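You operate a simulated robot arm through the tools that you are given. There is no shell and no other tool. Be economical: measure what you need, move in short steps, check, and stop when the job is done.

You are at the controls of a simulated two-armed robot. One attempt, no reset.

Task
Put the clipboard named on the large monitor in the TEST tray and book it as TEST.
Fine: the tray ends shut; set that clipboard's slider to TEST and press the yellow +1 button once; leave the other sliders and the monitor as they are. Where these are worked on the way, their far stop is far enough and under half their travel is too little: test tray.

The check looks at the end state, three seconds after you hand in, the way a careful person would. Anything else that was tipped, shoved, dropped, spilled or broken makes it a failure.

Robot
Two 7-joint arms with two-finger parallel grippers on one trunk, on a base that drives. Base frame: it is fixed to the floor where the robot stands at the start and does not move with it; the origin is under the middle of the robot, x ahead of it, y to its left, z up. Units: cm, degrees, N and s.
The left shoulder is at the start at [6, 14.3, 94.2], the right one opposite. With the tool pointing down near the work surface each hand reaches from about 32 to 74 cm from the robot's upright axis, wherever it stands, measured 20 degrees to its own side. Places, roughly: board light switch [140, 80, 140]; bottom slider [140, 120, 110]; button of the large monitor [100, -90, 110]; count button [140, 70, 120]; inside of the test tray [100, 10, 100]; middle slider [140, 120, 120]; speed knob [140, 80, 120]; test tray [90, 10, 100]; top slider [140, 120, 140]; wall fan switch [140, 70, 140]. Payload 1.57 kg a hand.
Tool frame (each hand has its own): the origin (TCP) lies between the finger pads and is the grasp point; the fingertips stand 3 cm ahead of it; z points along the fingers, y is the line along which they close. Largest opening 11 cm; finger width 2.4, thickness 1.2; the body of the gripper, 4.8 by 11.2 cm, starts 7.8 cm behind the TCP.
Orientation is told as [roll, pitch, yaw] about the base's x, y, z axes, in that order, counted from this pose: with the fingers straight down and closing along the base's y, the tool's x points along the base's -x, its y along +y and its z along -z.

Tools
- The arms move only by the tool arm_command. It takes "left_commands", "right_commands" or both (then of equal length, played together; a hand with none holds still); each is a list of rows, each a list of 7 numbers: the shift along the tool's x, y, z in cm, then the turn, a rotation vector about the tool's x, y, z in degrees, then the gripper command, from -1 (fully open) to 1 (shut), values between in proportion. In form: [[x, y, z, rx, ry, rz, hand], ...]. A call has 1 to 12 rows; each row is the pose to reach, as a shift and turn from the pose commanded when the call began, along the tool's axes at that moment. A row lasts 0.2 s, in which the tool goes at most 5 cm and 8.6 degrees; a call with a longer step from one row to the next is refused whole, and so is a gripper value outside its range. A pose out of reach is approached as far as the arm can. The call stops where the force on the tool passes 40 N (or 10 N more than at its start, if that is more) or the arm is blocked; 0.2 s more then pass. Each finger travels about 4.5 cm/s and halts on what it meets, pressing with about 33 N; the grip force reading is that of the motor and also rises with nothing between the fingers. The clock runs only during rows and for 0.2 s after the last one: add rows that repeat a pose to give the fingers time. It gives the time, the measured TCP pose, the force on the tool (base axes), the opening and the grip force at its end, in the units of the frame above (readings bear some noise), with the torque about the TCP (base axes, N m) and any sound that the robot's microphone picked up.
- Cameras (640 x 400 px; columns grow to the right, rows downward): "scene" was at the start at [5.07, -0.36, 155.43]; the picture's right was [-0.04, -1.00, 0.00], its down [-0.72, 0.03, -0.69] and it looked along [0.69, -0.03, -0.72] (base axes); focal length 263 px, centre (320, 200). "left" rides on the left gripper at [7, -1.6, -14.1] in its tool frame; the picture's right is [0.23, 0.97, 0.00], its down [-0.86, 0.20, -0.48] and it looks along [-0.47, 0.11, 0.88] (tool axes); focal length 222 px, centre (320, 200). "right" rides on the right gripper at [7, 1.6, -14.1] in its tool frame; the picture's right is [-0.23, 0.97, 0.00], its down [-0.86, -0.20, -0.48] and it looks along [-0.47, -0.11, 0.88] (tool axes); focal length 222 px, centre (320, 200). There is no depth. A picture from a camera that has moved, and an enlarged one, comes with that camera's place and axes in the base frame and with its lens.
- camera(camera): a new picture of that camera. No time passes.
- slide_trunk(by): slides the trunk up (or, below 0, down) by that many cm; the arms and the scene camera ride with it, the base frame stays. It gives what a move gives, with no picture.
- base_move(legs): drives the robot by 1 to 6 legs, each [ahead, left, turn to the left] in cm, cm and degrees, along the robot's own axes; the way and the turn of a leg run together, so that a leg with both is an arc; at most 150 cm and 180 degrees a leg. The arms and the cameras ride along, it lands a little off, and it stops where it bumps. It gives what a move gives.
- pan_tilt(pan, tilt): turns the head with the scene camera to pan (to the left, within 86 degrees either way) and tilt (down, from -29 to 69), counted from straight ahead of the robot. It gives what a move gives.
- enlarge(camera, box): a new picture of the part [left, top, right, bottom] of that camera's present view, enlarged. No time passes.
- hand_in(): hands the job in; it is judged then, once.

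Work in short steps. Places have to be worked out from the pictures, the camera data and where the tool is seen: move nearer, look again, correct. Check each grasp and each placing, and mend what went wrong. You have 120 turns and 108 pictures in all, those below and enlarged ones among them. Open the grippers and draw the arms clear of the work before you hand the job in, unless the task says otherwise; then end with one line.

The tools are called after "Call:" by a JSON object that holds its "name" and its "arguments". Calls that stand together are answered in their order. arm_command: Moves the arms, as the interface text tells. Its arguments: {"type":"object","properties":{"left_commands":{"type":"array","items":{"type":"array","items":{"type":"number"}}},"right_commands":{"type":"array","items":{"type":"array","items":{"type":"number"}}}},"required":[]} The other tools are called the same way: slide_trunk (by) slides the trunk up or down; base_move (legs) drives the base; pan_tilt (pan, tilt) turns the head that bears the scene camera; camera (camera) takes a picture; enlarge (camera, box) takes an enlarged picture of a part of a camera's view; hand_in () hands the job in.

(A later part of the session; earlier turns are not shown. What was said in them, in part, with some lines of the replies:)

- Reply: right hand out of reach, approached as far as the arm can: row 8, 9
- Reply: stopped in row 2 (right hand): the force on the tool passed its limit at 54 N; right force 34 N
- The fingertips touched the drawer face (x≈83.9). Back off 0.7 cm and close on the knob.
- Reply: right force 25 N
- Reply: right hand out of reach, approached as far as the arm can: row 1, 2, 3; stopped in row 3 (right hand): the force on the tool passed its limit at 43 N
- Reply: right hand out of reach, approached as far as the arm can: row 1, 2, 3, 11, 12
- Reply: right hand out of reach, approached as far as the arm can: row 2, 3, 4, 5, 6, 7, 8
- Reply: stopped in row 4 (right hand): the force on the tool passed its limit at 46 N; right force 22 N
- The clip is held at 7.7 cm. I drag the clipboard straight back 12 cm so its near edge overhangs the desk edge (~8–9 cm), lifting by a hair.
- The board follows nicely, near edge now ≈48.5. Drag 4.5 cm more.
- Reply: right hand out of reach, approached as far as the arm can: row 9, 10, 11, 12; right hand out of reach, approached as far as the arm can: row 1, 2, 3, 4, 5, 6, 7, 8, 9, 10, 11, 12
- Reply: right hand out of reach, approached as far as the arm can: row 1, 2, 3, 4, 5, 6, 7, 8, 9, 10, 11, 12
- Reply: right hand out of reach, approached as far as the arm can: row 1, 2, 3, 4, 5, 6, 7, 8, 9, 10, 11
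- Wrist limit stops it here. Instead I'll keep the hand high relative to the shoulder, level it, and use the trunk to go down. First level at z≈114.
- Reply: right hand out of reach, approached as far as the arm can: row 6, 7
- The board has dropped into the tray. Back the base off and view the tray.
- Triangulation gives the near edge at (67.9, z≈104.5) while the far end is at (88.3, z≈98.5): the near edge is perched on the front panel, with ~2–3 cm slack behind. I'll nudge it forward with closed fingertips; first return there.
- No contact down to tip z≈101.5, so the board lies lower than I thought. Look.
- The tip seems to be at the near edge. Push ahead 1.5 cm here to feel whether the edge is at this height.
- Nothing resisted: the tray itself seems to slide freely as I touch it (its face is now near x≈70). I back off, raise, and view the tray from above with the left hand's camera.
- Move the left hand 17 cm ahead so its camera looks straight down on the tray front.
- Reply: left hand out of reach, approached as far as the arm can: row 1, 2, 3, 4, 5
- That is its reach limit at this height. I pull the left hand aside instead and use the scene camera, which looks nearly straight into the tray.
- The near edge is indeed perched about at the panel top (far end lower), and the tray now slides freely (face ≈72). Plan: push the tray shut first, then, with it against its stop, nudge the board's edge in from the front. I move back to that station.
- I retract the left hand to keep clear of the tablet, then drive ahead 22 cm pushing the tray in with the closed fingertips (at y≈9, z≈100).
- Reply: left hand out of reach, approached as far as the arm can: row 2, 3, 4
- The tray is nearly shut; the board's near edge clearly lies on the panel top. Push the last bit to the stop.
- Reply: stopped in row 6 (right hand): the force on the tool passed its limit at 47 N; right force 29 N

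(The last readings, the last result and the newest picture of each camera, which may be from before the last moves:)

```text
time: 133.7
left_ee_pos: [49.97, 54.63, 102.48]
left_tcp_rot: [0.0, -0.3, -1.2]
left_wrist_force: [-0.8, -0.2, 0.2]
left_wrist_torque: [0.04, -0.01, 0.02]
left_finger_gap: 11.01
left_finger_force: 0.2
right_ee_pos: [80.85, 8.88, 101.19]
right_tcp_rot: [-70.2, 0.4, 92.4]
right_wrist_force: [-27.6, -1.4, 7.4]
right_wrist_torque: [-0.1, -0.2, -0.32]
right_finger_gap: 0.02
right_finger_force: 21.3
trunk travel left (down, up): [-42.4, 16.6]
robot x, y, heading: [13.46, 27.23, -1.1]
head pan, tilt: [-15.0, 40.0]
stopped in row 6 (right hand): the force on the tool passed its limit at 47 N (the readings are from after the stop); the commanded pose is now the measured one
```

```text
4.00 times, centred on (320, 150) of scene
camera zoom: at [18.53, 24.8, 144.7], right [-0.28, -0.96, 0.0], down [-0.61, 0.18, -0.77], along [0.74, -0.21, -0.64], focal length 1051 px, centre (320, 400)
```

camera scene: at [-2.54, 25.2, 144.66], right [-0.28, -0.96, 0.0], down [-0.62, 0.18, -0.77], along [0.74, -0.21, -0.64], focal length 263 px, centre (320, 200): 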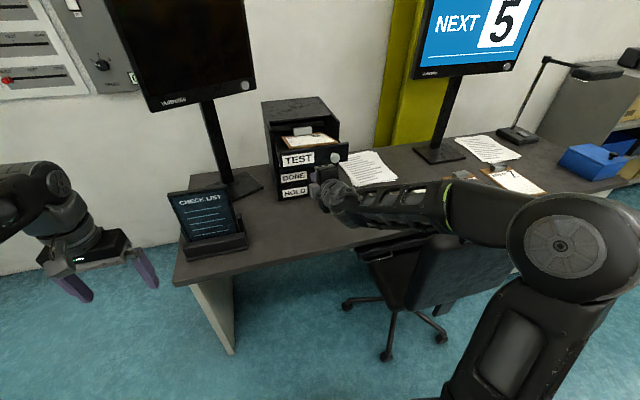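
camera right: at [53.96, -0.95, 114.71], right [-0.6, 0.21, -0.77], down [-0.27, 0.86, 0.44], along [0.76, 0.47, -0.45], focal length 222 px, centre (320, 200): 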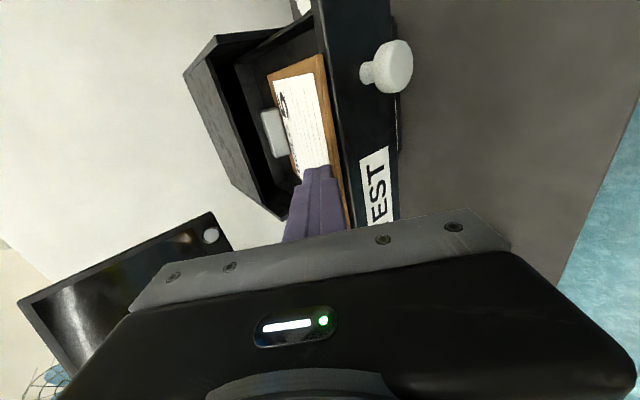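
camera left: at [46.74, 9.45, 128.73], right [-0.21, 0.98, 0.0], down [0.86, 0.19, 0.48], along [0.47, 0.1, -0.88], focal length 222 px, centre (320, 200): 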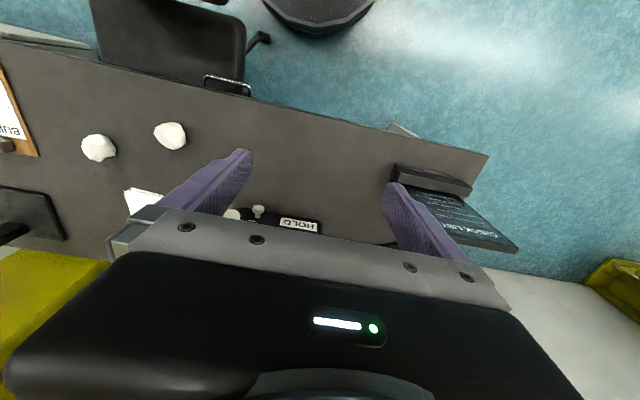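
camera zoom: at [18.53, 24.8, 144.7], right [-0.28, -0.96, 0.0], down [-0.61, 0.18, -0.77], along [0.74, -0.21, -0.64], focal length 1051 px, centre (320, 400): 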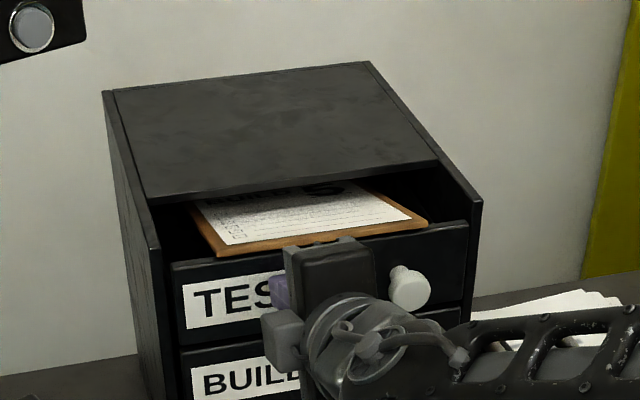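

The tray is shut (stop at 47 N, face 83.7). Panel top is z≈103.7 and the board's edge sits right on it. I lift the tips to just above the panel top and push the edge inward 5 cm.

Call:
{"name": "arm_command", "arguments": {"right_commands": [[0, 0.5, -1.41, 0, 0, 0, 1], [0, -1.8, -2.2, 0, 0, 0, 1], [0, -4.02, -3.03, 0, 0, 0, 1], [0, -4.02, -3.03, 0, 0, 0, 1], [0, -4.4, -2.1, 0, 0, 0, 1], [0, -4.7, -1.15, 0, 0, 0, 1], [0, -5.03, -0.2, 0, 0, 0, 1], [0, -5.37, 0.73, 0, 0, 0, 1], [0, -5.7, 1.67, 0, 0, 0, 1]]}}

Call:
{"name": "enlarge", "arguments": {"camera": "scene", "box": [260, 100, 380, 200]}}

```text
time: 135.7
left_ee_pos: [50.27, 54.66, 102.3]
left_tcp_rot: [-0.1, -0.1, -1.2]
left_wrist_force: [-0.1, 0.4, -0.3]
left_wrist_torque: [-0.01, -0.01, -0.01]
left_finger_gap: 11.01
left_finger_force: 0.1
right_ee_pos: [84.75, 9.11, 105.56]
right_tcp_rot: [-70.1, 0.4, 92.4]
right_wrist_force: [-0.1, -0.4, 0.5]
right_wrist_torque: [-0.02, 0.0, -0.03]
right_finger_gap: 0.0
right_finger_force: 21.2
trunk travel left (down, up): [-42.4, 16.6]
robot x, y, heading: [13.74, 27.08, -1.4]
head pan, tilt: [-15.0, 40.0]
```

```text
4.00 times, centred on (320, 150) of scene
camera zoom: at [19.08, 24.79, 144.66], right [-0.28, -0.96, 0.0], down [-0.62, 0.18, -0.77], along [0.74, -0.21, -0.64], focal length 1051 px, centre (320, 400)
```

zoom: 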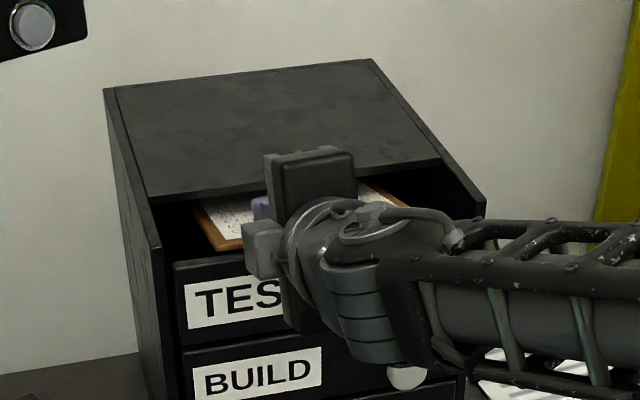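

The tips are now just on top of the board. I go back 1.8 cm, press down lightly, and drag it forward 3.3 cm by friction.

Call:
{"name": "arm_command", "arguments": {"right_commands": [[0, 0.2, -1.8, 0, 0, 0, 1], [0, 0.8, -1.5, 0, 0, 0, 1], [0, 1.4, -1.3, 0, 0, 0, 1], [0, 1.8, -1.2, 0, 0, 0, 1]]}}

```text
time: 136.7
left_ee_pos: [50.18, 54.74, 102.4]
left_tcp_rot: [0.0, -0.1, -1.1]
left_wrist_force: [-0.2, 1.0, -0.2]
left_wrist_torque: [0.0, 0.02, 0.01]
left_finger_gap: 11.02
left_finger_force: 0.0
right_ee_pos: [82.99, 9.05, 104.71]
right_tcp_rot: [-70.5, 0.4, 92.4]
right_wrist_force: [-0.2, 0.6, 13.5]
right_wrist_torque: [0.13, -0.23, 0.04]
right_finger_gap: 0.01
right_finger_force: 21.3
trunk travel left (down, up): [-42.4, 16.6]
robot x, y, heading: [13.58, 27.06, -1.5]
head pan, tilt: [-15.0, 40.0]
```

13.5 N of contact. Drag forward now, keeping the pressure.

Call:
{"name": "arm_command", "arguments": {"right_commands": [[0, -0.1, 0.7, 0, 0, 0, 1], [0, -0.25, 1.4, 0, 0, 0, 1], [0, -0.4, 2.1, 0, 0, 0, 1], [0, -0.6, 2.8, 0, 0, 0, 1], [0, -0.8, 3.5, 0, 0, 0, 1]]}}

Call:
{"name": "enlarge", "arguments": {"camera": "scene", "box": [260, 100, 380, 200]}}

```text
time: 137.9
left_ee_pos: [50.24, 54.67, 102.35]
left_tcp_rot: [0.0, -0.1, -1.2]
left_wrist_force: [0.5, 0.2, 0.3]
left_wrist_torque: [-0.02, -0.01, 0.01]
left_finger_gap: 10.99
left_finger_force: 0.0
right_ee_pos: [86.43, 9.26, 104.08]
right_tcp_rot: [-70.2, 0.5, 92.5]
right_wrist_force: [-2.8, 0.7, 16.4]
right_wrist_torque: [0.18, 0.25, 0.06]
right_finger_gap: 0.0
right_finger_force: 20.9
trunk travel left (down, up): [-42.4, 16.6]
robot x, y, heading: [14.06, 27.33, -1.3]
head pan, tilt: [-15.0, 40.0]
```

```text
4.00 times, centred on (320, 150) of scene
camera zoom: at [18.92, 24.84, 144.67], right [-0.28, -0.96, 0.0], down [-0.62, 0.18, -0.77], along [0.74, -0.21, -0.64], focal length 1051 px, centre (320, 400)
```

zoom: 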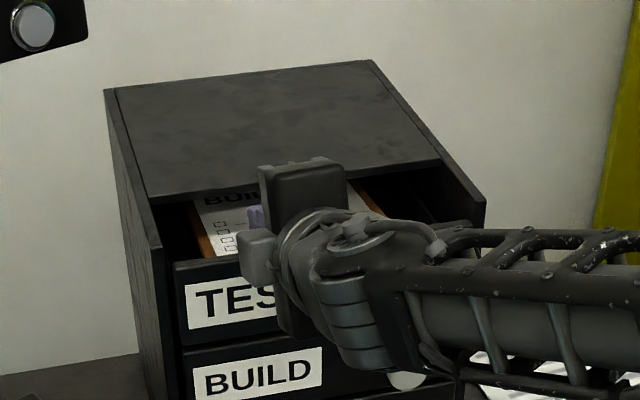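

The board's near margin has disappeared behind the panel — it dropped in. Lift slightly, retract, and look.

Call:
{"name": "arm_command", "arguments": {"right_commands": [[0, -1.5, -0.5, 0, 0, 0, 1], [0, -1.8, -4, 0, 0, 0, 1], [0, -1.8, -8, 0, 0, 0, 1], [0, -1.8, -11, 0, 0, 0, 1]]}}

Call:
{"name": "base_move", "arguments": {"legs": [[-10, 0, 0]]}}

Call:
{"name": "slide_trunk", "arguments": {"by": 16}}

Call:
{"name": "enlarge", "arguments": {"camera": "scene", "box": [250, 110, 390, 230]}}

```text
time: 138.9
left_ee_pos: [50.2, 54.8, 102.35]
left_tcp_rot: [0.1, -0.1, -1.2]
left_wrist_force: [0.0, 0.4, -0.6]
left_wrist_torque: [0.0, 0.0, 0.03]
left_finger_gap: 10.98
left_finger_force: 0.0
right_ee_pos: [76.83, 8.86, 109.37]
right_tcp_rot: [-70.1, 0.3, 92.4]
right_wrist_force: [0.3, 0.5, 0.5]
right_wrist_torque: [0.0, -0.02, 0.02]
right_finger_gap: 0.01
right_finger_force: 21.2
trunk travel left (down, up): [-42.4, 16.6]
robot x, y, heading: [14.03, 27.42, -1.1]
head pan, tilt: [-15.0, 40.0]
```

```text
time: 140.1
left_ee_pos: [40.17, 54.88, 102.42]
left_tcp_rot: [0.0, -0.2, -1.1]
left_wrist_force: [-0.7, -0.4, 0.0]
left_wrist_torque: [0.0, -0.05, -0.02]
left_finger_gap: 11.0
left_finger_force: 0.0
right_ee_pos: [66.88, 9.11, 109.48]
right_tcp_rot: [-70.2, 0.4, 92.4]
right_wrist_force: [0.0, 0.6, 0.5]
right_wrist_torque: [-0.01, 0.02, -0.01]
right_finger_gap: 0.01
right_finger_force: 21.3
trunk travel left (down, up): [-42.4, 16.6]
robot x, y, heading: [4.18, 27.35, -1.1]
head pan, tilt: [-15.0, 40.0]
```

```text
time: 141.9
left_ee_pos: [40.26, 54.83, 118.33]
left_tcp_rot: [-0.1, -0.1, -1.1]
left_wrist_force: [-0.3, 0.4, 0.7]
left_wrist_torque: [-0.03, 0.02, 0.02]
left_finger_gap: 11.03
left_finger_force: 0.0
right_ee_pos: [67.0, 9.06, 125.34]
right_tcp_rot: [-70.1, 0.4, 92.4]
right_wrist_force: [-0.3, 0.0, -0.1]
right_wrist_torque: [-0.02, 0.01, -0.03]
right_finger_gap: 0.0
right_finger_force: 21.6
trunk travel left (down, up): [-58.4, 0.6]
robot x, y, heading: [3.83, 27.58, -0.9]
head pan, tilt: [-15.0, 40.0]
```

```text
3.33 times, centred on (320, 170) of scene
camera zoom: at [9.13, 24.99, 160.65], right [-0.28, -0.96, 0.0], down [-0.62, 0.18, -0.77], along [0.74, -0.21, -0.64], focal length 876 px, centre (320, 300)
```

zoom: 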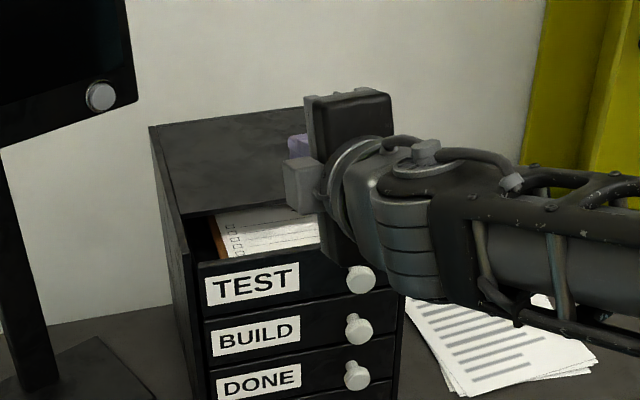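

The board is down in the shut tray. Now back away, and fold the right hand (roll back, then pitch back to pointing down).

Call:
{"name": "base_move", "arguments": {"legs": [[-18, 0, 1]]}}

Call:
{"name": "arm_command", "arguments": {"right_commands": [[0, 1, 0, 0, 0, 8.2, 1], [0, 2, 0, 0, 0, 16.4, 1], [0, 3, 0, 0, 0, 24.6, 1], [0, 4, 0, 0, 0, 32.8, 1], [0, 5, 0, 0, 0, 41, 1], [0, 6, 0, 0, 0, 49.2, 1], [0, 7, 0, 0, 0, 57.4, 1], [0, 8, 0, 0, 0, 65.6, 1], [0, 9, 0, 0, 0, 73.8, 1], [0, 10, 0, 0, 0, 82, 1], [0, 10, 0, 0, 0, 90, 1], [0, 10, 0, 0, 0, 90, 1]]}}

Call:
{"name": "arm_command", "arguments": {"right_commands": [[0, -1, -1.5, 0, 8, 0, 1], [0, -2, -3, 0, 16, 0, 1], [0, -3, -4.5, 0, 24, 0, 1], [0, -4, -6, 0, 32, 0, 1], [0, -5, -7.5, 0, 40, 0, 1], [0, -6, -9, 0, 48, 0, 1], [0, -7, -10.5, 0, 56, 0, 1], [0, -8, -12, 0, 64, 0, 1], [0, -9, -13.5, 0, 70, 0, 1], [0, -10, -15, 0, 70, 0, 1], [0, -10, -15, 0, 70, 0, 1]]}}

Call:
{"name": "camera", "arguments": {"camera": "scene"}}

```text
time: 143.4
left_ee_pos: [21.78, 55.73, 118.28]
left_tcp_rot: [-0.1, -0.2, 0.0]
left_wrist_force: [-0.1, -0.3, -0.4]
left_wrist_torque: [0.01, 0.0, -0.04]
left_finger_gap: 11.02
left_finger_force: 0.0
right_ee_pos: [49.3, 10.34, 125.45]
right_tcp_rot: [-70.2, 0.4, 93.5]
right_wrist_force: [-0.9, -0.1, 0.6]
right_wrist_torque: [0.01, 0.0, -0.01]
right_finger_gap: 0.02
right_finger_force: 20.9
trunk travel left (down, up): [-58.4, 0.6]
robot x, y, heading: [-14.02, 27.79, -0.1]
head pan, tilt: [-15.0, 40.0]
```

```text
time: 146.0
left_ee_pos: [21.76, 55.81, 118.4]
left_tcp_rot: [0.0, -0.1, 0.0]
left_wrist_force: [-0.1, -0.2, 0.7]
left_wrist_torque: [0.03, 0.01, -0.01]
left_finger_gap: 10.98
left_finger_force: 0.1
right_ee_pos: [46.1, 10.14, 116.05]
right_tcp_rot: [-0.7, -70.1, 4.3]
right_wrist_force: [-0.1, -0.1, 1.1]
right_wrist_torque: [0.0, -0.05, -0.06]
right_finger_gap: 0.0
right_finger_force: 21.1
trunk travel left (down, up): [-58.4, 0.6]
robot x, y, heading: [-13.96, 27.48, 0.1]
head pan, tilt: [-15.0, 40.0]
```

```text
time: 148.4
left_ee_pos: [22.01, 55.82, 118.29]
left_tcp_rot: [-0.1, 0.0, 0.0]
left_wrist_force: [0.2, 0.6, 0.7]
left_wrist_torque: [0.0, -0.01, 0.03]
left_finger_gap: 10.97
left_finger_force: 0.0
right_ee_pos: [34.25, 1.25, 116.89]
right_tcp_rot: [0.3, -0.3, 5.5]
right_wrist_force: [-0.3, -0.9, -0.4]
right_wrist_torque: [0.04, -0.01, 0.0]
right_finger_gap: 0.0
right_finger_force: 22.1
right hand out of reach, approached as far as the arm can: row 2, 8, 9, 10, 11
trunk travel left (down, up): [-58.4, 0.6]
robot x, y, heading: [-14.13, 27.6, -0.1]
head pan, tilt: [-15.0, 40.0]
```

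```text
16 pictures are left
camera scene: at [-8.58, 25.25, 160.66], right [-0.26, -0.97, 0.0], down [-0.62, 0.17, -0.77], along [0.74, -0.2, -0.64], focal length 263 px, centre (320, 200)
```

scene: 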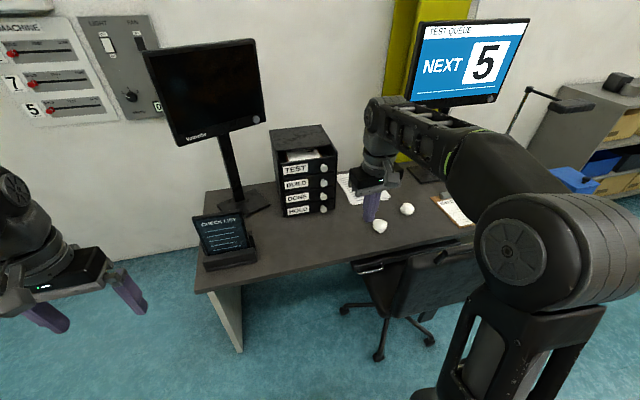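

Pictures are limited (16). I drive to the left of the desk (y≈95) and ahead toward the wall panel, then look.

Call:
{"name": "base_move", "arguments": {"legs": [[0, 68, 0], [70, 0, 0]]}}

Call:
{"name": "pan_tilt", "arguments": {"pan": 10, "tilt": 30}}

Call:
{"name": "camera", "arguments": {"camera": "scene"}}

```text
time: 155.6
left_ee_pos: [93.32, 122.31, 118.17]
left_tcp_rot: [-0.1, 0.0, -0.8]
left_wrist_force: [0.5, -0.7, -0.1]
left_wrist_torque: [0.0, 0.02, 0.02]
left_finger_gap: 11.02
left_finger_force: 0.0
right_ee_pos: [104.86, 67.39, 117.11]
right_tcp_rot: [0.3, -0.4, 4.7]
right_wrist_force: [-0.7, -0.6, -0.2]
right_wrist_torque: [0.02, -0.01, 0.01]
right_finger_gap: 0.0
right_finger_force: 21.1
trunk travel left (down, up): [-58.4, 0.6]
robot x, y, heading: [56.79, 94.31, -0.6]
head pan, tilt: [-15.0, 40.0]
```

```text
time: 156.5
left_ee_pos: [93.28, 122.15, 118.33]
left_tcp_rot: [0.0, -0.2, -0.8]
left_wrist_force: [-0.3, -0.9, 0.2]
left_wrist_torque: [-0.01, -0.02, 0.05]
left_finger_gap: 10.97
left_finger_force: 0.1
right_ee_pos: [104.69, 67.51, 116.96]
right_tcp_rot: [0.3, -0.5, 4.7]
right_wrist_force: [0.4, 0.5, 0.4]
right_wrist_torque: [-0.01, 0.02, 0.01]
right_finger_gap: 0.02
right_finger_force: 21.7
trunk travel left (down, up): [-58.4, 0.6]
robot x, y, heading: [57.47, 94.56, -0.9]
head pan, tilt: [10.0, 30.0]
```

```text
15 pictures are left
camera scene: at [62.99, 95.85, 162.19], right [0.16, -0.99, 0.0], down [-0.49, -0.08, -0.87], along [0.85, 0.14, -0.5], focal length 263 px, centre (320, 200)
```

scene: 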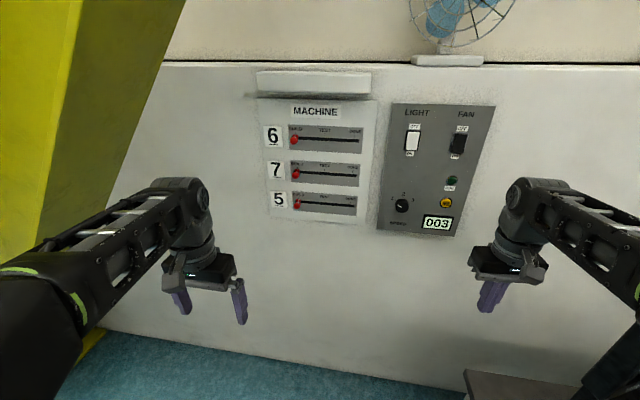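

A clear view of the panel. Enlarge it for coordinates.

Call:
{"name": "enlarge", "arguments": {"camera": "scene", "box": [250, 100, 500, 250]}}

```text
2.56 times, centred on (375, 175) of scene
camera zoom: at [62.99, 95.85, 162.19], right [0.16, -0.99, 0.0], down [-0.49, -0.08, -0.87], along [0.85, 0.14, -0.5], focal length 672 px, centre (179, 264)
```

zoom: 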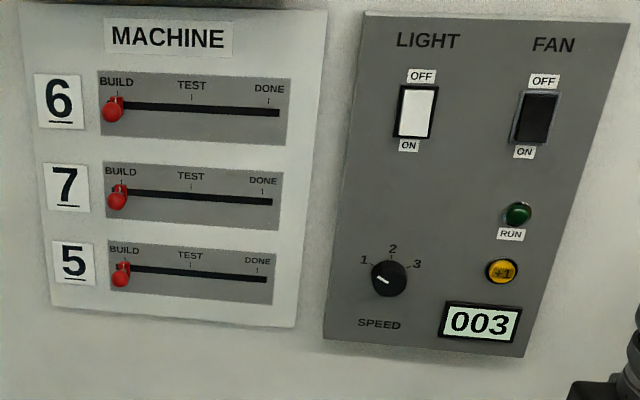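

Slider-5 knob ≈(136, 115.9, 117), TEST mark y≈106.9, yellow +1 ≈(138, 68, 120). Turn the left hand to point ahead, in front of the knob.

Call:
{"name": "arm_command", "arguments": {"left_commands": [[-2, -0.5, 0.1, 0, -8.2, 0, -0.3], [-4, -1, 0.1, 0, -16.4, 0, -0.3], [-6, -1.5, 0.2, 0, -24.6, 0, -0.3], [-8, -2, 0.3, 0, -32.8, 0, -0.3], [-10, -2.6, 0.4, 0, -41, 0, -0.3], [-12, -3.2, 0.5, 0, -49.2, 0, -0.3], [-14, -3.8, 0.6, 0, -57.4, 0, -0.3], [-16, -4.5, 0.7, 0, -65.6, 0, -0.3], [-18, -5.2, 0.8, 0, -73.8, 0, -0.3], [-20, -6, 0.8, 0, -82, 0, -0.3], [-22, -6, 0.8, 0, -90, 0, -0.3], [-22, -6, 0.8, 0, -90, 0, -0.3]]}}

Call:
{"name": "camera", "arguments": {"camera": "left"}}

```text
time: 159.1
left_ee_pos: [114.86, 115.95, 117.48]
left_tcp_rot: [149.6, -89.9, -150.4]
left_wrist_force: [-1.1, -0.6, 0.3]
left_wrist_torque: [-0.01, 0.01, 0.06]
left_finger_gap: 7.14
left_finger_force: 0.1
right_ee_pos: [104.56, 67.4, 116.94]
right_tcp_rot: [0.2, -0.4, 4.6]
right_wrist_force: [-0.2, 0.5, 0.5]
right_wrist_torque: [-0.01, -0.02, -0.01]
right_finger_gap: 0.0
right_finger_force: 21.3
trunk travel left (down, up): [-58.4, 0.6]
robot x, y, heading: [57.07, 94.91, -0.8]
head pan, tilt: [10.0, 30.0]
```

```text
13 pictures are left
camera left: at [100.77, 114.58, 110.46], right [0.01, 0.97, -0.23], down [-0.48, 0.2, 0.85], along [0.88, 0.1, 0.47], focal length 222 px, centre (320, 200)
```

left: 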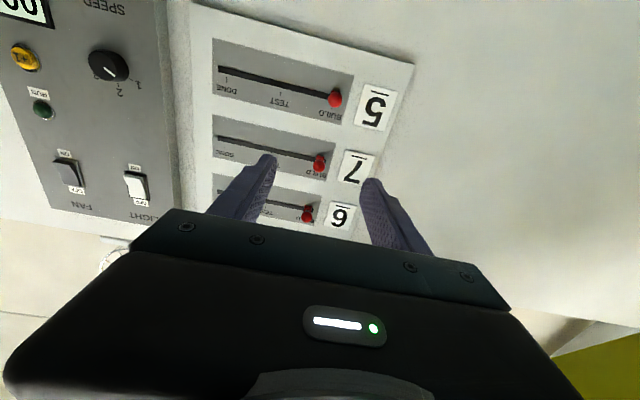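

Triangulated: knob ≈(143, 117.5, 113), wall ≈145.5, TEST slot y≈107.8, +1 button ≈(144, 66.3, 118). Adjust the hand down 4.5/left 1.5 cm, drive ahead 20 cm and look.

Call:
{"name": "arm_command", "arguments": {"left_commands": [[2, 0.8, 0, 0, 0, 0, -0.3], [4.5, 1.6, 0, 0, 0, 0, -0.3], [4.5, 1.6, 0, 0, 0, 0, -0.3]]}}

Call:
{"name": "base_move", "arguments": {"legs": [[20, 0, 0.8]]}}

Call:
{"name": "camera", "arguments": {"camera": "left"}}

```text
time: 159.9
left_ee_pos: [114.98, 117.54, 113.03]
left_tcp_rot: [149.5, -90.0, -150.3]
left_wrist_force: [-0.4, 0.0, -0.4]
left_wrist_torque: [-0.02, -0.01, 0.03]
left_finger_gap: 7.13
left_finger_force: 0.0
right_ee_pos: [104.66, 67.39, 117.03]
right_tcp_rot: [0.3, -0.3, 4.7]
right_wrist_force: [0.2, 0.4, 0.4]
right_wrist_torque: [-0.01, -0.01, 0.01]
right_finger_gap: 0.02
right_finger_force: 21.5
trunk travel left (down, up): [-58.4, 0.6]
robot x, y, heading: [57.09, 94.41, -0.5]
head pan, tilt: [10.0, 30.0]
```

```text
time: 161.5
left_ee_pos: [134.57, 118.42, 112.96]
left_tcp_rot: [97.3, -90.1, -97.2]
left_wrist_force: [-0.8, 0.4, 0.3]
left_wrist_torque: [0.03, -0.02, -0.01]
left_finger_gap: 7.14
left_finger_force: 0.2
right_ee_pos: [124.82, 68.14, 117.06]
right_tcp_rot: [0.4, -0.2, 5.6]
right_wrist_force: [0.3, 0.6, -0.9]
right_wrist_torque: [0.01, 0.03, 0.01]
right_finger_gap: 0.02
right_finger_force: 21.4
trunk travel left (down, up): [-58.4, 0.6]
robot x, y, heading: [76.6, 94.66, 0.2]
head pan, tilt: [10.0, 30.0]
```

```text
12 pictures are left
camera left: at [120.23, 116.8, 105.98], right [0.0, 0.97, -0.23], down [-0.48, 0.2, 0.86], along [0.88, 0.11, 0.47], focal length 222 px, centre (320, 200)
```

left: 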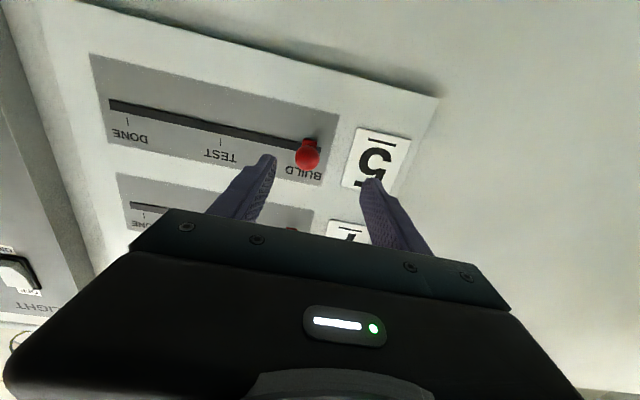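

The knob is between the fingers laterally (y≈117.1). Advance 7 cm with a 1.2 cm right shift, then close on it.

Call:
{"name": "arm_command", "arguments": {"left_commands": [[0, -1.2, 2, 0, 0, 0, -0.3], [0, -1.2, 4, 0, 0, 0, -0.3], [0, -1.2, 5.5, 0, 0, 0, -0.3], [0, -1.2, 6.5, 0, 0, 0, -0.3], [0, -1.2, 7.2, 0, 0, 0, -0.3], [0, -1.2, 7.2, 0, 0, 0, 0], [0, -1.2, 7.2, 0, 0, 0, 0.4], [0, -1.2, 7.2, 0, 0, 0, 0.8], [0, -1.2, 7.2, 0, 0, 0, 1], [0, -1.2, 7.2, 0, 0, 0, 1], [0, -1.2, 7.2, 0, 0, 0, 1]]}}

Call:
{"name": "camera", "arguments": {"camera": "left"}}

```text
time: 163.9
left_ee_pos: [141.61, 117.22, 113.04]
left_tcp_rot: [137.8, -90.0, -137.6]
left_wrist_force: [0.2, -1.5, -0.1]
left_wrist_torque: [-0.04, -0.05, 0.01]
left_finger_gap: 2.36
left_finger_force: 35.7
right_ee_pos: [124.8, 68.15, 116.99]
right_tcp_rot: [0.3, -0.4, 5.6]
right_wrist_force: [-0.1, 0.0, -0.4]
right_wrist_torque: [0.03, 0.02, 0.01]
right_finger_gap: 0.0
right_finger_force: 21.3
trunk travel left (down, up): [-58.4, 0.6]
robot x, y, heading: [76.48, 94.02, 0.1]
head pan, tilt: [10.0, 30.0]
```

```text
11 pictures are left
camera left: at [127.42, 115.55, 106.01], right [0.0, 0.97, -0.23], down [-0.48, 0.2, 0.85], along [0.88, 0.11, 0.47], focal length 222 px, centre (320, 200)
```

left: 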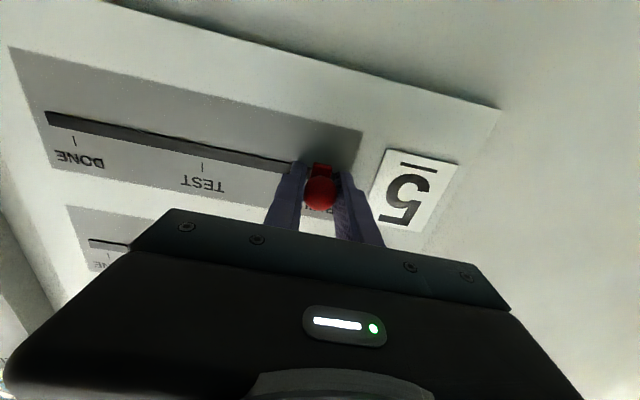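

Knob gripped (2.4 cm). Slide 9.6 cm to the right (−y) to TEST.

Call:
{"name": "arm_command", "arguments": {"left_commands": [[0, -1.5, 0, 0, 0, 0, 1], [0, -3, 0, 0, 0, 0, 1], [0, -4.5, 0, 0, 0, 0, 1], [0, -6, 0, 0, 0, 0, 1], [0, -7.5, 0, 0, 0, 0, 1], [0, -8.8, 0, 0, 0, 0, 1], [0, -9.6, 0, 0, 0, 0, 1], [0, -9.6, 0, 0, 0, 0, 1], [0, -9.6, 0, 0, 0, 0, 1]]}}

Call:
{"name": "camera", "arguments": {"camera": "left"}}

```text
time: 165.9
left_ee_pos: [141.54, 107.58, 112.93]
left_tcp_rot: [34.0, -90.0, -33.9]
left_wrist_force: [-1.7, -0.2, -3.1]
left_wrist_torque: [0.0, 0.11, -0.01]
left_finger_gap: 2.33
left_finger_force: 35.9
right_ee_pos: [124.78, 68.04, 116.93]
right_tcp_rot: [0.3, -0.4, 5.6]
right_wrist_force: [0.7, 0.3, 0.1]
right_wrist_torque: [-0.02, 0.02, 0.0]
right_finger_gap: 0.0
right_finger_force: 21.3
trunk travel left (down, up): [-58.4, 0.6]
robot x, y, heading: [76.89, 94.13, 0.1]
head pan, tilt: [10.0, 30.0]
```

```text
10 pictures are left
camera left: at [127.32, 105.99, 106.04], right [0.0, 0.97, -0.23], down [-0.48, 0.2, 0.86], along [0.88, 0.11, 0.47], focal length 222 px, centre (320, 200)
```

left: 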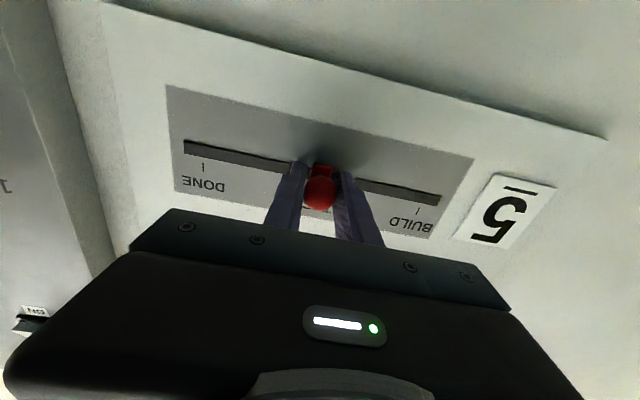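

The knob is at y≈107.7 against a tick midpoint of 107.6 — TEST. Release and retreat.

Call:
{"name": "arm_command", "arguments": {"left_commands": [[0, 0, 0, 0, 0, 0, 0.5], [0, 0, 0, 0, 0, 0, 0], [0, 0, 0, 0, 0, 0, -0.3], [0, 0, 0, 0, 0, 0, -0.3], [0, 0, -3, 0, 0, 0, -0.3], [0, 0, -7, 0, 0, 0, -0.3], [0, 0, -10, 0, 0, 0, -0.3], [0, 0, -10, 0, 0, 0, 0.5], [0, 0, -10, 0, 0, 0, 1], [0, 0, -10, 0, 0, 0, 1], [0, 0, -10, 0, 0, 0, 1]]}}

Call:
{"name": "camera", "arguments": {"camera": "left"}}

```text
time: 168.3
left_ee_pos: [131.72, 107.68, 113.07]
left_tcp_rot: [148.6, -89.9, -148.4]
left_wrist_force: [0.2, 0.2, 0.8]
left_wrist_torque: [-0.02, -0.01, -0.02]
left_finger_gap: 0.01
left_finger_force: 8.0
right_ee_pos: [124.66, 68.2, 117.02]
right_tcp_rot: [0.3, -0.4, 5.7]
right_wrist_force: [-0.3, 0.5, 0.4]
right_wrist_torque: [0.02, 0.0, 0.02]
right_finger_gap: 0.01
right_finger_force: 21.7
trunk travel left (down, up): [-58.4, 0.6]
robot x, y, heading: [76.31, 94.26, 0.5]
head pan, tilt: [10.0, 30.0]
```

```text
9 pictures are left
camera left: at [117.41, 106.09, 106.07], right [0.0, 0.97, -0.23], down [-0.48, 0.2, 0.85], along [0.88, 0.11, 0.47], focal length 222 px, centre (320, 200)
```

left: 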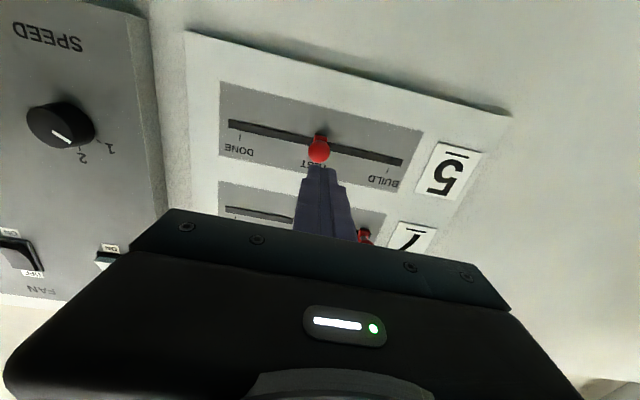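

Slider 5 sits at TEST. For the +1 button the right hand is nearest; I check its clearance to the left monitor.

Call:
{"name": "pan_tilt", "arguments": {"pan": -25, "tilt": 38}}

Call:
{"name": "camera", "arguments": {"camera": "scene"}}

```text
time: 169.3
left_ee_pos: [131.64, 107.85, 113.07]
left_tcp_rot: [148.0, -89.9, -147.8]
left_wrist_force: [1.5, 0.3, 0.2]
left_wrist_torque: [-0.03, -0.02, -0.01]
left_finger_gap: 0.0
left_finger_force: 21.3
right_ee_pos: [124.73, 68.2, 116.96]
right_tcp_rot: [0.3, -0.3, 5.5]
right_wrist_force: [-0.6, 0.5, -0.7]
right_wrist_torque: [0.03, -0.01, -0.01]
right_finger_gap: 0.0
right_finger_force: 21.0
trunk travel left (down, up): [-58.4, 0.6]
robot x, y, heading: [76.39, 94.48, -0.0]
head pan, tilt: [-25.0, 38.0]
```

```text
8 pictures are left
camera scene: at [81.51, 90.65, 160.96], right [-0.42, -0.91, 0.0], down [-0.56, 0.26, -0.79], along [0.72, -0.33, -0.62], focal length 263 px, centre (320, 200)
```

scene: 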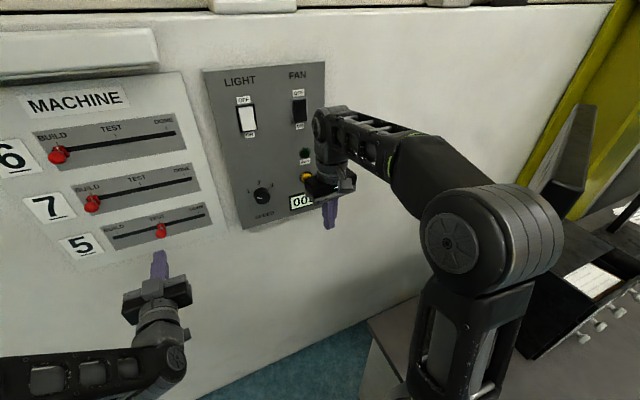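

The right elbow is close to the monitor's edge, so I back off, fold the left hand down, and will come in slightly turned to the right so that the right hand meets the button with more elbow room.

Call:
{"name": "base_move", "arguments": {"legs": [[-22, 6, 0]]}}

Call:
{"name": "arm_command", "arguments": {"left_commands": [[-0.5, 1.3, -1.5, 0, 8.2, 0, 1], [-1, 2.6, -3, 0, 16.4, 0, 1], [-1.5, 3.9, -4.5, 0, 24.6, 0, 1], [-2, 5.2, -6, 0, 32.8, 0, 1], [-2.5, 6.5, -7.5, 0, 41, 0, 1], [-3, 7.8, -9, 0, 49.2, 0, 1], [-3.5, 9.1, -10.5, 0, 57.4, 0, 1], [-4, 10.4, -12, 0, 65.6, 0, 1], [-4.5, 11.7, -13.5, 0, 73.8, 0, 1], [-5, 13, -15, 0, 82, 0, 1], [-5, 14, -17, 0, 90, 0, 1], [-5, 14, -18, 0, 90, 0, 1]]}}

Call:
{"name": "arm_command", "arguments": {"right_commands": [[-0.5, 0, 0, 0, -7, 0, 1], [-1, 0, 0, 0, -14, 0, 1], [-1.5, 0, 0, 0, -21, 0, 1], [-2, 0, 0, 0, -28, 0, 1], [-2, 0, 0, 0, -30, 0, 1]]}}

```text
time: 171.0
left_ee_pos: [109.34, 113.43, 113.17]
left_tcp_rot: [168.1, -89.8, -168.2]
left_wrist_force: [-1.2, 0.4, 0.0]
left_wrist_torque: [0.01, 0.0, -0.01]
left_finger_gap: 0.0
left_finger_force: 21.5
right_ee_pos: [102.27, 73.91, 117.02]
right_tcp_rot: [0.2, -0.4, 5.3]
right_wrist_force: [-0.7, 0.4, 0.1]
right_wrist_torque: [-0.01, -0.05, -0.01]
right_finger_gap: 0.0
right_finger_force: 21.0
trunk travel left (down, up): [-58.4, 0.6]
robot x, y, heading: [54.44, 100.42, -0.1]
head pan, tilt: [-25.0, 38.0]
```

```text
time: 173.6
left_ee_pos: [91.57, 126.96, 116.68]
left_tcp_rot: [-0.1, -0.3, -0.2]
left_wrist_force: [0.0, -0.5, 0.1]
left_wrist_torque: [0.0, -0.01, -0.01]
left_finger_gap: 0.02
left_finger_force: 21.2
left hand out of reach, approached as far as the arm can: row 1, 2, 3, 11, 12
right_ee_pos: [102.31, 74.04, 117.05]
right_tcp_rot: [0.3, -0.4, 5.3]
right_wrist_force: [-0.9, -0.1, -0.3]
right_wrist_torque: [0.01, -0.02, 0.01]
right_finger_gap: 0.01
right_finger_force: 21.2
trunk travel left (down, up): [-58.4, 0.6]
robot x, y, heading: [54.16, 100.5, -0.0]
head pan, tilt: [-25.0, 38.0]
```

```text
time: 174.8
left_ee_pos: [91.63, 126.97, 116.74]
left_tcp_rot: [0.0, -0.2, -0.1]
left_wrist_force: [0.2, -1.0, -0.2]
left_wrist_torque: [-0.01, 0.0, -0.02]
left_finger_gap: 0.0
left_finger_force: 21.3
right_ee_pos: [104.3, 74.17, 117.05]
right_tcp_rot: [0.2, -30.5, 5.2]
right_wrist_force: [0.0, 0.2, -0.6]
right_wrist_torque: [0.06, 0.0, -0.04]
right_finger_gap: 0.0
right_finger_force: 20.7
trunk travel left (down, up): [-58.4, 0.6]
robot x, y, heading: [54.96, 100.37, 0.1]
head pan, tilt: [-25.0, 38.0]
```

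Raise the right hand 3 cm (so its tip corner meets z≈118), then turn right 15° and drive to the staging point, keeping left of the monitor.

Call:
{"name": "arm_command", "arguments": {"right_commands": [[-0.75, 0, -1.3, 0, 0, 0, 1], [-1.5, 0, -2.6, 0, 0, 0, 1], [-1.5, 0, -2.6, 0, 0, 0, 1]]}}

Call:
{"name": "base_move", "arguments": {"legs": [[0, 0, -15], [0, 15.4, 0], [29, 0, 0]]}}

Call:
{"name": "pan_tilt", "arguments": {"pan": -10, "tilt": 36}}

Call:
{"name": "camera", "arguments": {"camera": "scene"}}

```text
time: 175.6
left_ee_pos: [91.73, 127.03, 116.7]
left_tcp_rot: [0.0, -0.4, -0.1]
left_wrist_force: [-0.6, 0.4, -0.2]
left_wrist_torque: [0.0, 0.02, -0.01]
left_finger_gap: 0.02
left_finger_force: 21.8
right_ee_pos: [104.47, 74.12, 120.08]
right_tcp_rot: [0.3, -30.4, 5.0]
right_wrist_force: [0.0, -0.7, -0.1]
right_wrist_torque: [-0.02, 0.03, -0.01]
right_finger_gap: 0.0
right_finger_force: 20.8
trunk travel left (down, up): [-58.4, 0.6]
robot x, y, heading: [54.43, 100.49, -0.3]
head pan, tilt: [-25.0, 38.0]
```

```text
time: 179.5
left_ee_pos: [129.72, 123.13, 116.67]
left_tcp_rot: [0.1, -0.3, -15.4]
left_wrist_force: [-0.4, -1.6, 0.4]
left_wrist_torque: [0.01, -0.01, -0.01]
left_finger_gap: 0.03
left_finger_force: 21.3
right_ee_pos: [128.26, 68.89, 120.04]
right_tcp_rot: [0.3, -30.3, -10.2]
right_wrist_force: [0.6, -0.5, -0.9]
right_wrist_torque: [0.0, 0.02, 0.0]
right_finger_gap: 0.0
right_finger_force: 20.8
trunk travel left (down, up): [-58.4, 0.6]
robot x, y, heading: [86.84, 107.69, -15.5]
head pan, tilt: [-25.0, 38.0]
```

```text
time: 180.3
left_ee_pos: [129.77, 123.2, 116.62]
left_tcp_rot: [0.1, -0.3, -15.4]
left_wrist_force: [0.2, -0.5, 0.1]
left_wrist_torque: [-0.01, 0.0, 0.0]
left_finger_gap: 0.0
left_finger_force: 21.7
right_ee_pos: [128.19, 68.92, 120.01]
right_tcp_rot: [0.3, -30.4, -10.1]
right_wrist_force: [-0.3, 0.2, -0.4]
right_wrist_torque: [-0.02, 0.02, -0.04]
right_finger_gap: 0.0
right_finger_force: 21.2
trunk travel left (down, up): [-58.4, 0.6]
robot x, y, heading: [86.45, 107.46, -15.5]
head pan, tilt: [-10.0, 36.0]
```

```text
7 pictures are left
camera scene: at [91.73, 104.44, 161.26], right [-0.43, -0.9, 0.0], down [-0.53, 0.25, -0.81], along [0.73, -0.35, -0.59], focal length 263 px, centre (320, 200)
```

scene: 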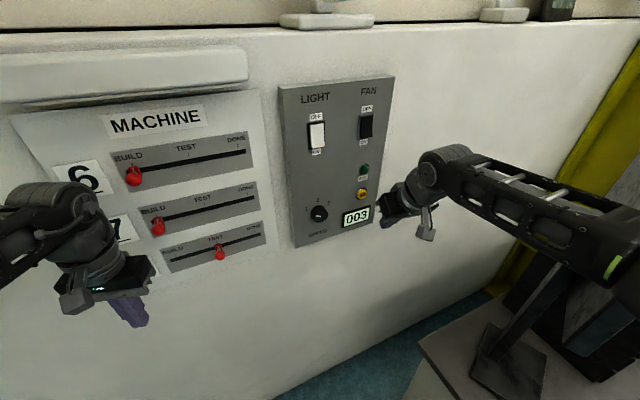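

The button reads (144, 65.8, 117.3). I extend the right hand 9.5 cm toward it and check alignment.

Call:
{"name": "arm_command", "arguments": {"right_commands": [[-2.3, -0.1, 1.6, 0, 0, 0, 1], [-4.6, -0.2, 3.1, 0, 0, 0, 1], [-6.5, -0.3, 4.2, 0, 0, 0, 1], [-7.98, -0.4, 5.2, 0, 0, 0, 1], [-7.98, -0.4, 5.2, 0, 0, 0, 1]]}}

Call:
{"name": "camera", "arguments": {"camera": "right"}}

Call:
{"name": "enlarge", "arguments": {"camera": "scene", "box": [300, 130, 460, 260]}}

```text
time: 181.5
left_ee_pos: [129.68, 123.2, 116.68]
left_tcp_rot: [0.1, -0.2, -15.4]
left_wrist_force: [-0.7, -0.9, -0.3]
left_wrist_torque: [0.03, -0.01, 0.0]
left_finger_gap: 0.0
left_finger_force: 21.5
right_ee_pos: [137.35, 67.02, 119.49]
right_tcp_rot: [0.2, -30.4, -10.3]
right_wrist_force: [0.5, 0.2, 0.4]
right_wrist_torque: [0.01, 0.01, -0.02]
right_finger_gap: 0.0
right_finger_force: 21.2
trunk travel left (down, up): [-58.4, 0.6]
robot x, y, heading: [86.47, 107.3, -15.5]
head pan, tilt: [-10.0, 36.0]
```

```text
6 pictures are left
camera right: at [124.83, 70.78, 128.19], right [0.36, 0.92, 0.12], down [0.45, -0.29, 0.84], along [0.82, -0.25, -0.52], focal length 222 px, centre (320, 200)
```

right: 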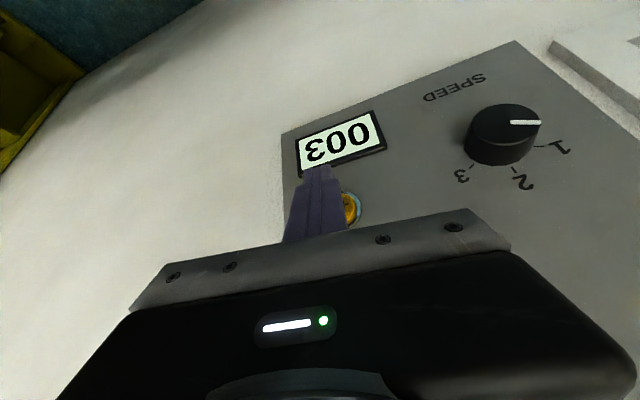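

```text
3.08 times, centred on (380, 195) of scene
camera zoom: at [91.71, 104.45, 161.26], right [-0.43, -0.9, 0.0], down [-0.53, 0.25, -0.81], along [0.73, -0.35, -0.59], focal length 808 px, centre (135, 215)
```

zoom: 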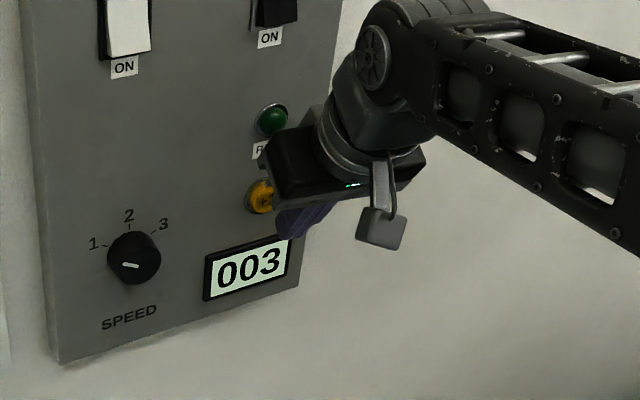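

The button centre is a bit higher and left of the tip: about (142, 67.7, 119). Shift +1 left, +1.3 up, then press forward in small steps.

Call:
{"name": "arm_command", "arguments": {"right_commands": [[-0.65, 1.0, -1.13, 0, 0, 0, 1], [-0.65, 1.0, -1.13, 0, 0, 0, 1], [-1.52, 1.0, -0.63, 0, 0, 0, 1], [-2.12, 1.0, -0.28, 0, 0, 0, 1], [-2.55, 1.0, -0.03, 0, 0, 0, 1], [-2.99, 1.0, 0.22, 0, 0, 0, 1], [-3.42, 1.0, 0.47, 0, 0, 0, 1], [-3.68, 1.0, 0.62, 0, 0, 0, 1]]}}

Call:
{"name": "enlarge", "arguments": {"camera": "scene", "box": [300, 130, 460, 260]}}

```text
time: 183.4
left_ee_pos: [129.25, 123.31, 116.83]
left_tcp_rot: [0.1, -0.5, -15.5]
left_wrist_force: [0.1, -1.6, 0.4]
left_wrist_torque: [0.0, -0.02, -0.02]
left_finger_gap: 0.0
left_finger_force: 21.3
right_ee_pos: [140.05, 67.38, 120.92]
right_tcp_rot: [0.5, -29.7, -10.1]
right_wrist_force: [-20.0, 4.6, 7.3]
right_wrist_torque: [0.15, 0.24, 0.12]
right_finger_gap: 0.03
right_finger_force: 21.2
trunk travel left (down, up): [-58.4, 0.6]
robot x, y, heading: [86.58, 107.69, -15.5]
head pan, tilt: [-10.0, 36.0]
heard: click
stopped in row 8 (right hand): the force on the tool passed its limit at 41 N (the readings are from after the stop); the commanded pose is now the measured one
```

```text
3.08 times, centred on (380, 195) of scene
camera zoom: at [91.05, 104.62, 161.31], right [-0.43, -0.9, 0.0], down [-0.53, 0.25, -0.81], along [0.73, -0.35, -0.58], focal length 808 px, centre (135, 215)
```

zoom: 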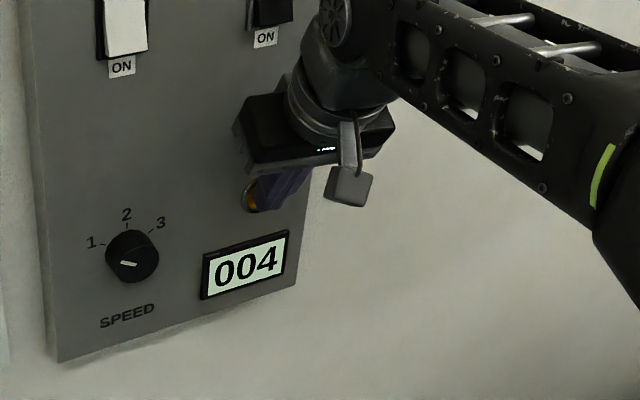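

A click, and the counter went 003 → 004. Retract the hand straight back, then drive away.

Call:
{"name": "arm_command", "arguments": {"right_commands": [[1.7, 0, -1, 0, 0, 0, 1], [4.3, 0, -2.5, 0, 0, 0, 1], [7, 0, -4, 0, 0, 0, 1], [8.7, 0, -5, 0, 0, 0, 1]]}}

Call:
{"name": "base_move", "arguments": {"legs": [[-32, 3, 0], [0, 0, 15]]}}

Call:
{"name": "arm_command", "arguments": {"left_commands": [[0, 0, 0, 0, 0, 0, 0], [0, 0, 0, 0, 0, 0, -1], [0, 0, 0, 0, 0, 0, -1], [0, 0, 0, 0, 0, 0, -1]], "right_commands": [[0, 0, 0, 0, 0, 0, 0], [0, 0, 0, 0, 0, 0, -1], [0, 0, 0, 0, 0, 0, -1], [0, 0, 0, 0, 0, 0, -1]]}}

Call:
{"name": "pan_tilt", "arguments": {"pan": -5, "tilt": 30}}

Call:
{"name": "camera", "arguments": {"camera": "scene"}}

```text
time: 184.4
left_ee_pos: [129.64, 123.14, 116.65]
left_tcp_rot: [0.1, -0.3, -15.5]
left_wrist_force: [0.1, 0.9, -0.5]
left_wrist_torque: [0.02, -0.01, -0.01]
left_finger_gap: 0.0
left_finger_force: 21.2
right_ee_pos: [130.68, 69.19, 120.75]
right_tcp_rot: [0.5, -29.6, -10.2]
right_wrist_force: [0.8, 0.4, 0.0]
right_wrist_torque: [0.02, -0.04, 0.0]
right_finger_gap: 0.0
right_finger_force: 20.8
trunk travel left (down, up): [-58.4, 0.6]
robot x, y, heading: [86.54, 107.6, -15.3]
head pan, tilt: [-10.0, 36.0]
```

```text
time: 187.4
left_ee_pos: [94.12, 145.38, 116.68]
left_tcp_rot: [0.0, -0.3, -0.2]
left_wrist_force: [0.0, 0.7, 0.5]
left_wrist_torque: [-0.02, 0.02, 0.0]
left_finger_gap: 0.02
left_finger_force: 21.5
right_ee_pos: [109.58, 93.46, 120.76]
right_tcp_rot: [0.3, -29.7, 5.2]
right_wrist_force: [0.7, -0.2, 0.0]
right_wrist_torque: [-0.08, 0.03, 0.01]
right_finger_gap: 0.0
right_finger_force: 21.2
trunk travel left (down, up): [-58.4, 0.6]
robot x, y, heading: [56.38, 118.7, -0.1]
head pan, tilt: [-10.0, 36.0]
```

```text
time: 188.4
left_ee_pos: [94.17, 145.38, 116.59]
left_tcp_rot: [0.0, -0.3, -0.1]
left_wrist_force: [-0.5, 0.2, 0.3]
left_wrist_torque: [0.01, 0.01, 0.02]
left_finger_gap: 8.38
left_finger_force: 0.0
right_ee_pos: [109.64, 93.55, 120.67]
right_tcp_rot: [0.4, -29.7, 5.2]
right_wrist_force: [0.9, -0.6, -0.8]
right_wrist_torque: [0.03, 0.0, 0.0]
right_finger_gap: 8.39
right_finger_force: 0.1
trunk travel left (down, up): [-58.4, 0.6]
robot x, y, heading: [57.07, 119.07, 0.1]
head pan, tilt: [-10.0, 36.0]
```

```text
time: 189.1
left_ee_pos: [94.24, 145.3, 116.74]
left_tcp_rot: [0.1, -0.4, 0.0]
left_wrist_force: [-0.4, -0.7, -0.3]
left_wrist_torque: [-0.03, 0.03, 0.01]
left_finger_gap: 10.98
left_finger_force: 0.1
right_ee_pos: [109.6, 93.43, 120.68]
right_tcp_rot: [0.4, -29.5, 5.2]
right_wrist_force: [0.3, -0.5, 0.1]
right_wrist_torque: [0.0, 0.02, -0.03]
right_finger_gap: 10.98
right_finger_force: 0.2
trunk travel left (down, up): [-58.4, 0.6]
robot x, y, heading: [57.05, 118.95, -0.0]
head pan, tilt: [-5.0, 30.0]
```

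```text
3 pictures are left
camera scene: at [62.87, 117.9, 162.19], right [-0.09, -1.0, 0.0], down [-0.5, 0.04, -0.87], along [0.86, -0.08, -0.5], focal length 263 px, centre (320, 200)
```

scene: 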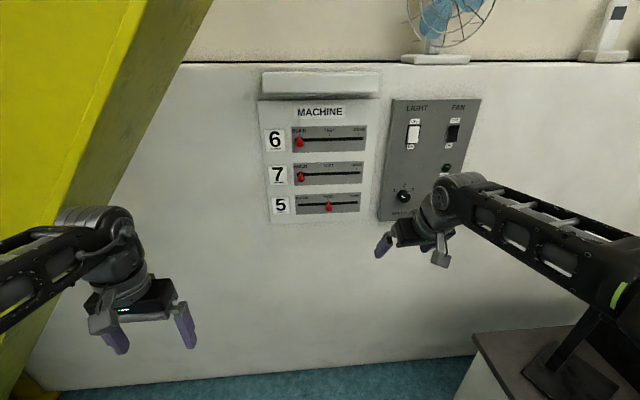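

Sliders 6 and 7 are untouched, 5 at TEST, counter done. I back off and take a last look at the tray and desk.

Call:
{"name": "base_move", "arguments": {"legs": [[-60, 0, 0]]}}

Call:
{"name": "pan_tilt", "arguments": {"pan": -50, "tilt": 25}}

Call:
{"name": "camera", "arguments": {"camera": "scene"}}

```text
time: 192.5
left_ee_pos: [34.9, 145.25, 116.54]
left_tcp_rot: [0.1, -0.3, -1.2]
left_wrist_force: [0.2, 0.5, 0.0]
left_wrist_torque: [-0.01, 0.02, 0.0]
left_finger_gap: 11.02
left_finger_force: 0.0
right_ee_pos: [49.42, 93.21, 120.78]
right_tcp_rot: [0.3, -29.6, 4.1]
right_wrist_force: [-0.3, 0.4, 0.4]
right_wrist_torque: [-0.01, -0.03, 0.01]
right_finger_gap: 11.0
right_finger_force: 0.0
trunk travel left (down, up): [-58.4, 0.6]
robot x, y, heading: [-2.94, 119.56, -1.2]
head pan, tilt: [-5.0, 30.0]
```

```text
time: 193.6
left_ee_pos: [34.92, 145.33, 116.65]
left_tcp_rot: [0.2, -0.3, -1.3]
left_wrist_force: [-0.3, 0.3, 0.1]
left_wrist_torque: [0.03, -0.01, 0.02]
left_finger_gap: 11.01
left_finger_force: 0.0
right_ee_pos: [49.52, 92.97, 120.76]
right_tcp_rot: [0.5, -29.5, 4.0]
right_wrist_force: [0.9, -0.6, 0.7]
right_wrist_torque: [0.0, 0.02, -0.04]
right_finger_gap: 11.01
right_finger_force: 0.0
trunk travel left (down, up): [-58.4, 0.6]
robot x, y, heading: [-2.61, 119.45, -1.2]
head pan, tilt: [-50.0, 25.0]
```

```text
2 pictures are left
camera scene: at [-0.03, 112.26, 162.99], right [-0.78, -0.63, 0.0], down [-0.27, 0.33, -0.91], along [0.57, -0.71, -0.42], focal length 263 px, centre (320, 200)
```

scene: 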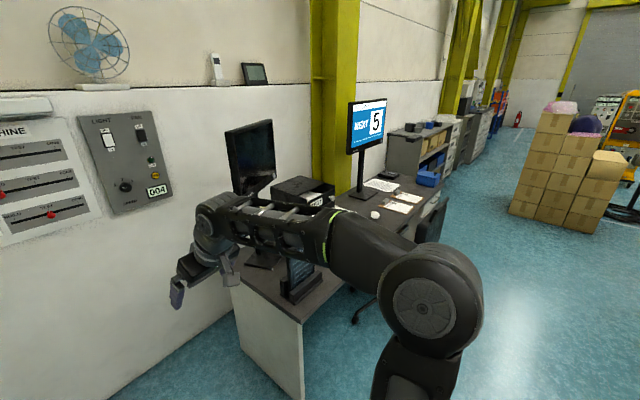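

The tray is hidden by the arm; slide right for a last check of it.

Call:
{"name": "base_move", "arguments": {"legs": [[-15, -75, 0]]}}

Call:
{"name": "pan_tilt", "arguments": {"pan": -8, "tilt": 38}}

Call:
{"name": "camera", "arguments": {"camera": "scene"}}

```text
time: 197.7
left_ee_pos: [18.03, 71.77, 116.68]
left_tcp_rot: [0.2, -0.3, -1.5]
left_wrist_force: [0.6, 0.5, 0.3]
left_wrist_torque: [0.01, -0.01, 0.01]
left_finger_gap: 10.98
left_finger_force: 0.0
right_ee_pos: [32.11, 19.59, 120.64]
right_tcp_rot: [0.4, -29.6, 3.7]
right_wrist_force: [0.3, -0.6, 0.2]
right_wrist_torque: [0.0, 0.0, -0.02]
right_finger_gap: 10.98
right_finger_force: 0.1
trunk travel left (down, up): [-58.4, 0.6]
robot x, y, heading: [-19.95, 46.21, -1.4]
head pan, tilt: [-50.0, 25.0]
```

```text
time: 198.8
left_ee_pos: [18.01, 71.93, 116.68]
left_tcp_rot: [0.1, -0.3, -1.4]
left_wrist_force: [0.4, -0.8, -0.5]
left_wrist_torque: [-0.03, 0.04, 0.01]
left_finger_gap: 11.02
left_finger_force: 0.1
right_ee_pos: [32.22, 19.69, 120.63]
right_tcp_rot: [0.4, -29.6, 3.7]
right_wrist_force: [0.5, 0.2, 0.4]
right_wrist_torque: [-0.02, -0.01, -0.01]
right_finger_gap: 11.02
right_finger_force: 0.1
trunk travel left (down, up): [-58.4, 0.6]
robot x, y, heading: [-20.11, 46.26, -1.6]
head pan, tilt: [-8.0, 38.0]
```

```text
1 pictures are left
camera scene: at [-14.35, 44.82, 160.96], right [-0.17, -0.99, 0.0], down [-0.61, 0.1, -0.79], along [0.78, -0.13, -0.62], focal length 263 px, centre (320, 200)
```

scene: 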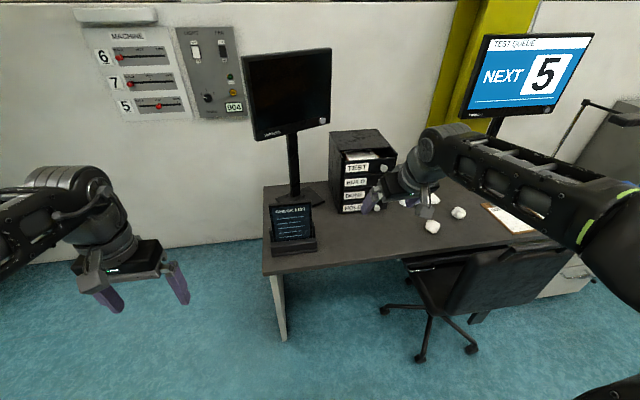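

The tray is shut with the paper visible inside, the counter reads 004, slider 5 is at TEST, and the rest looks undisturbed. Both grippers are open and clear, so I hand in.

Call:
{"name": "hand_in", "arguments": {}}

```text
The job is handed in.
```

Clipboard 5 is in the shut TEST tray, its slider is at TEST, and the yellow +1 button was pressed once (counter 003 to 004); I have handed the job in and don't have the check's result.
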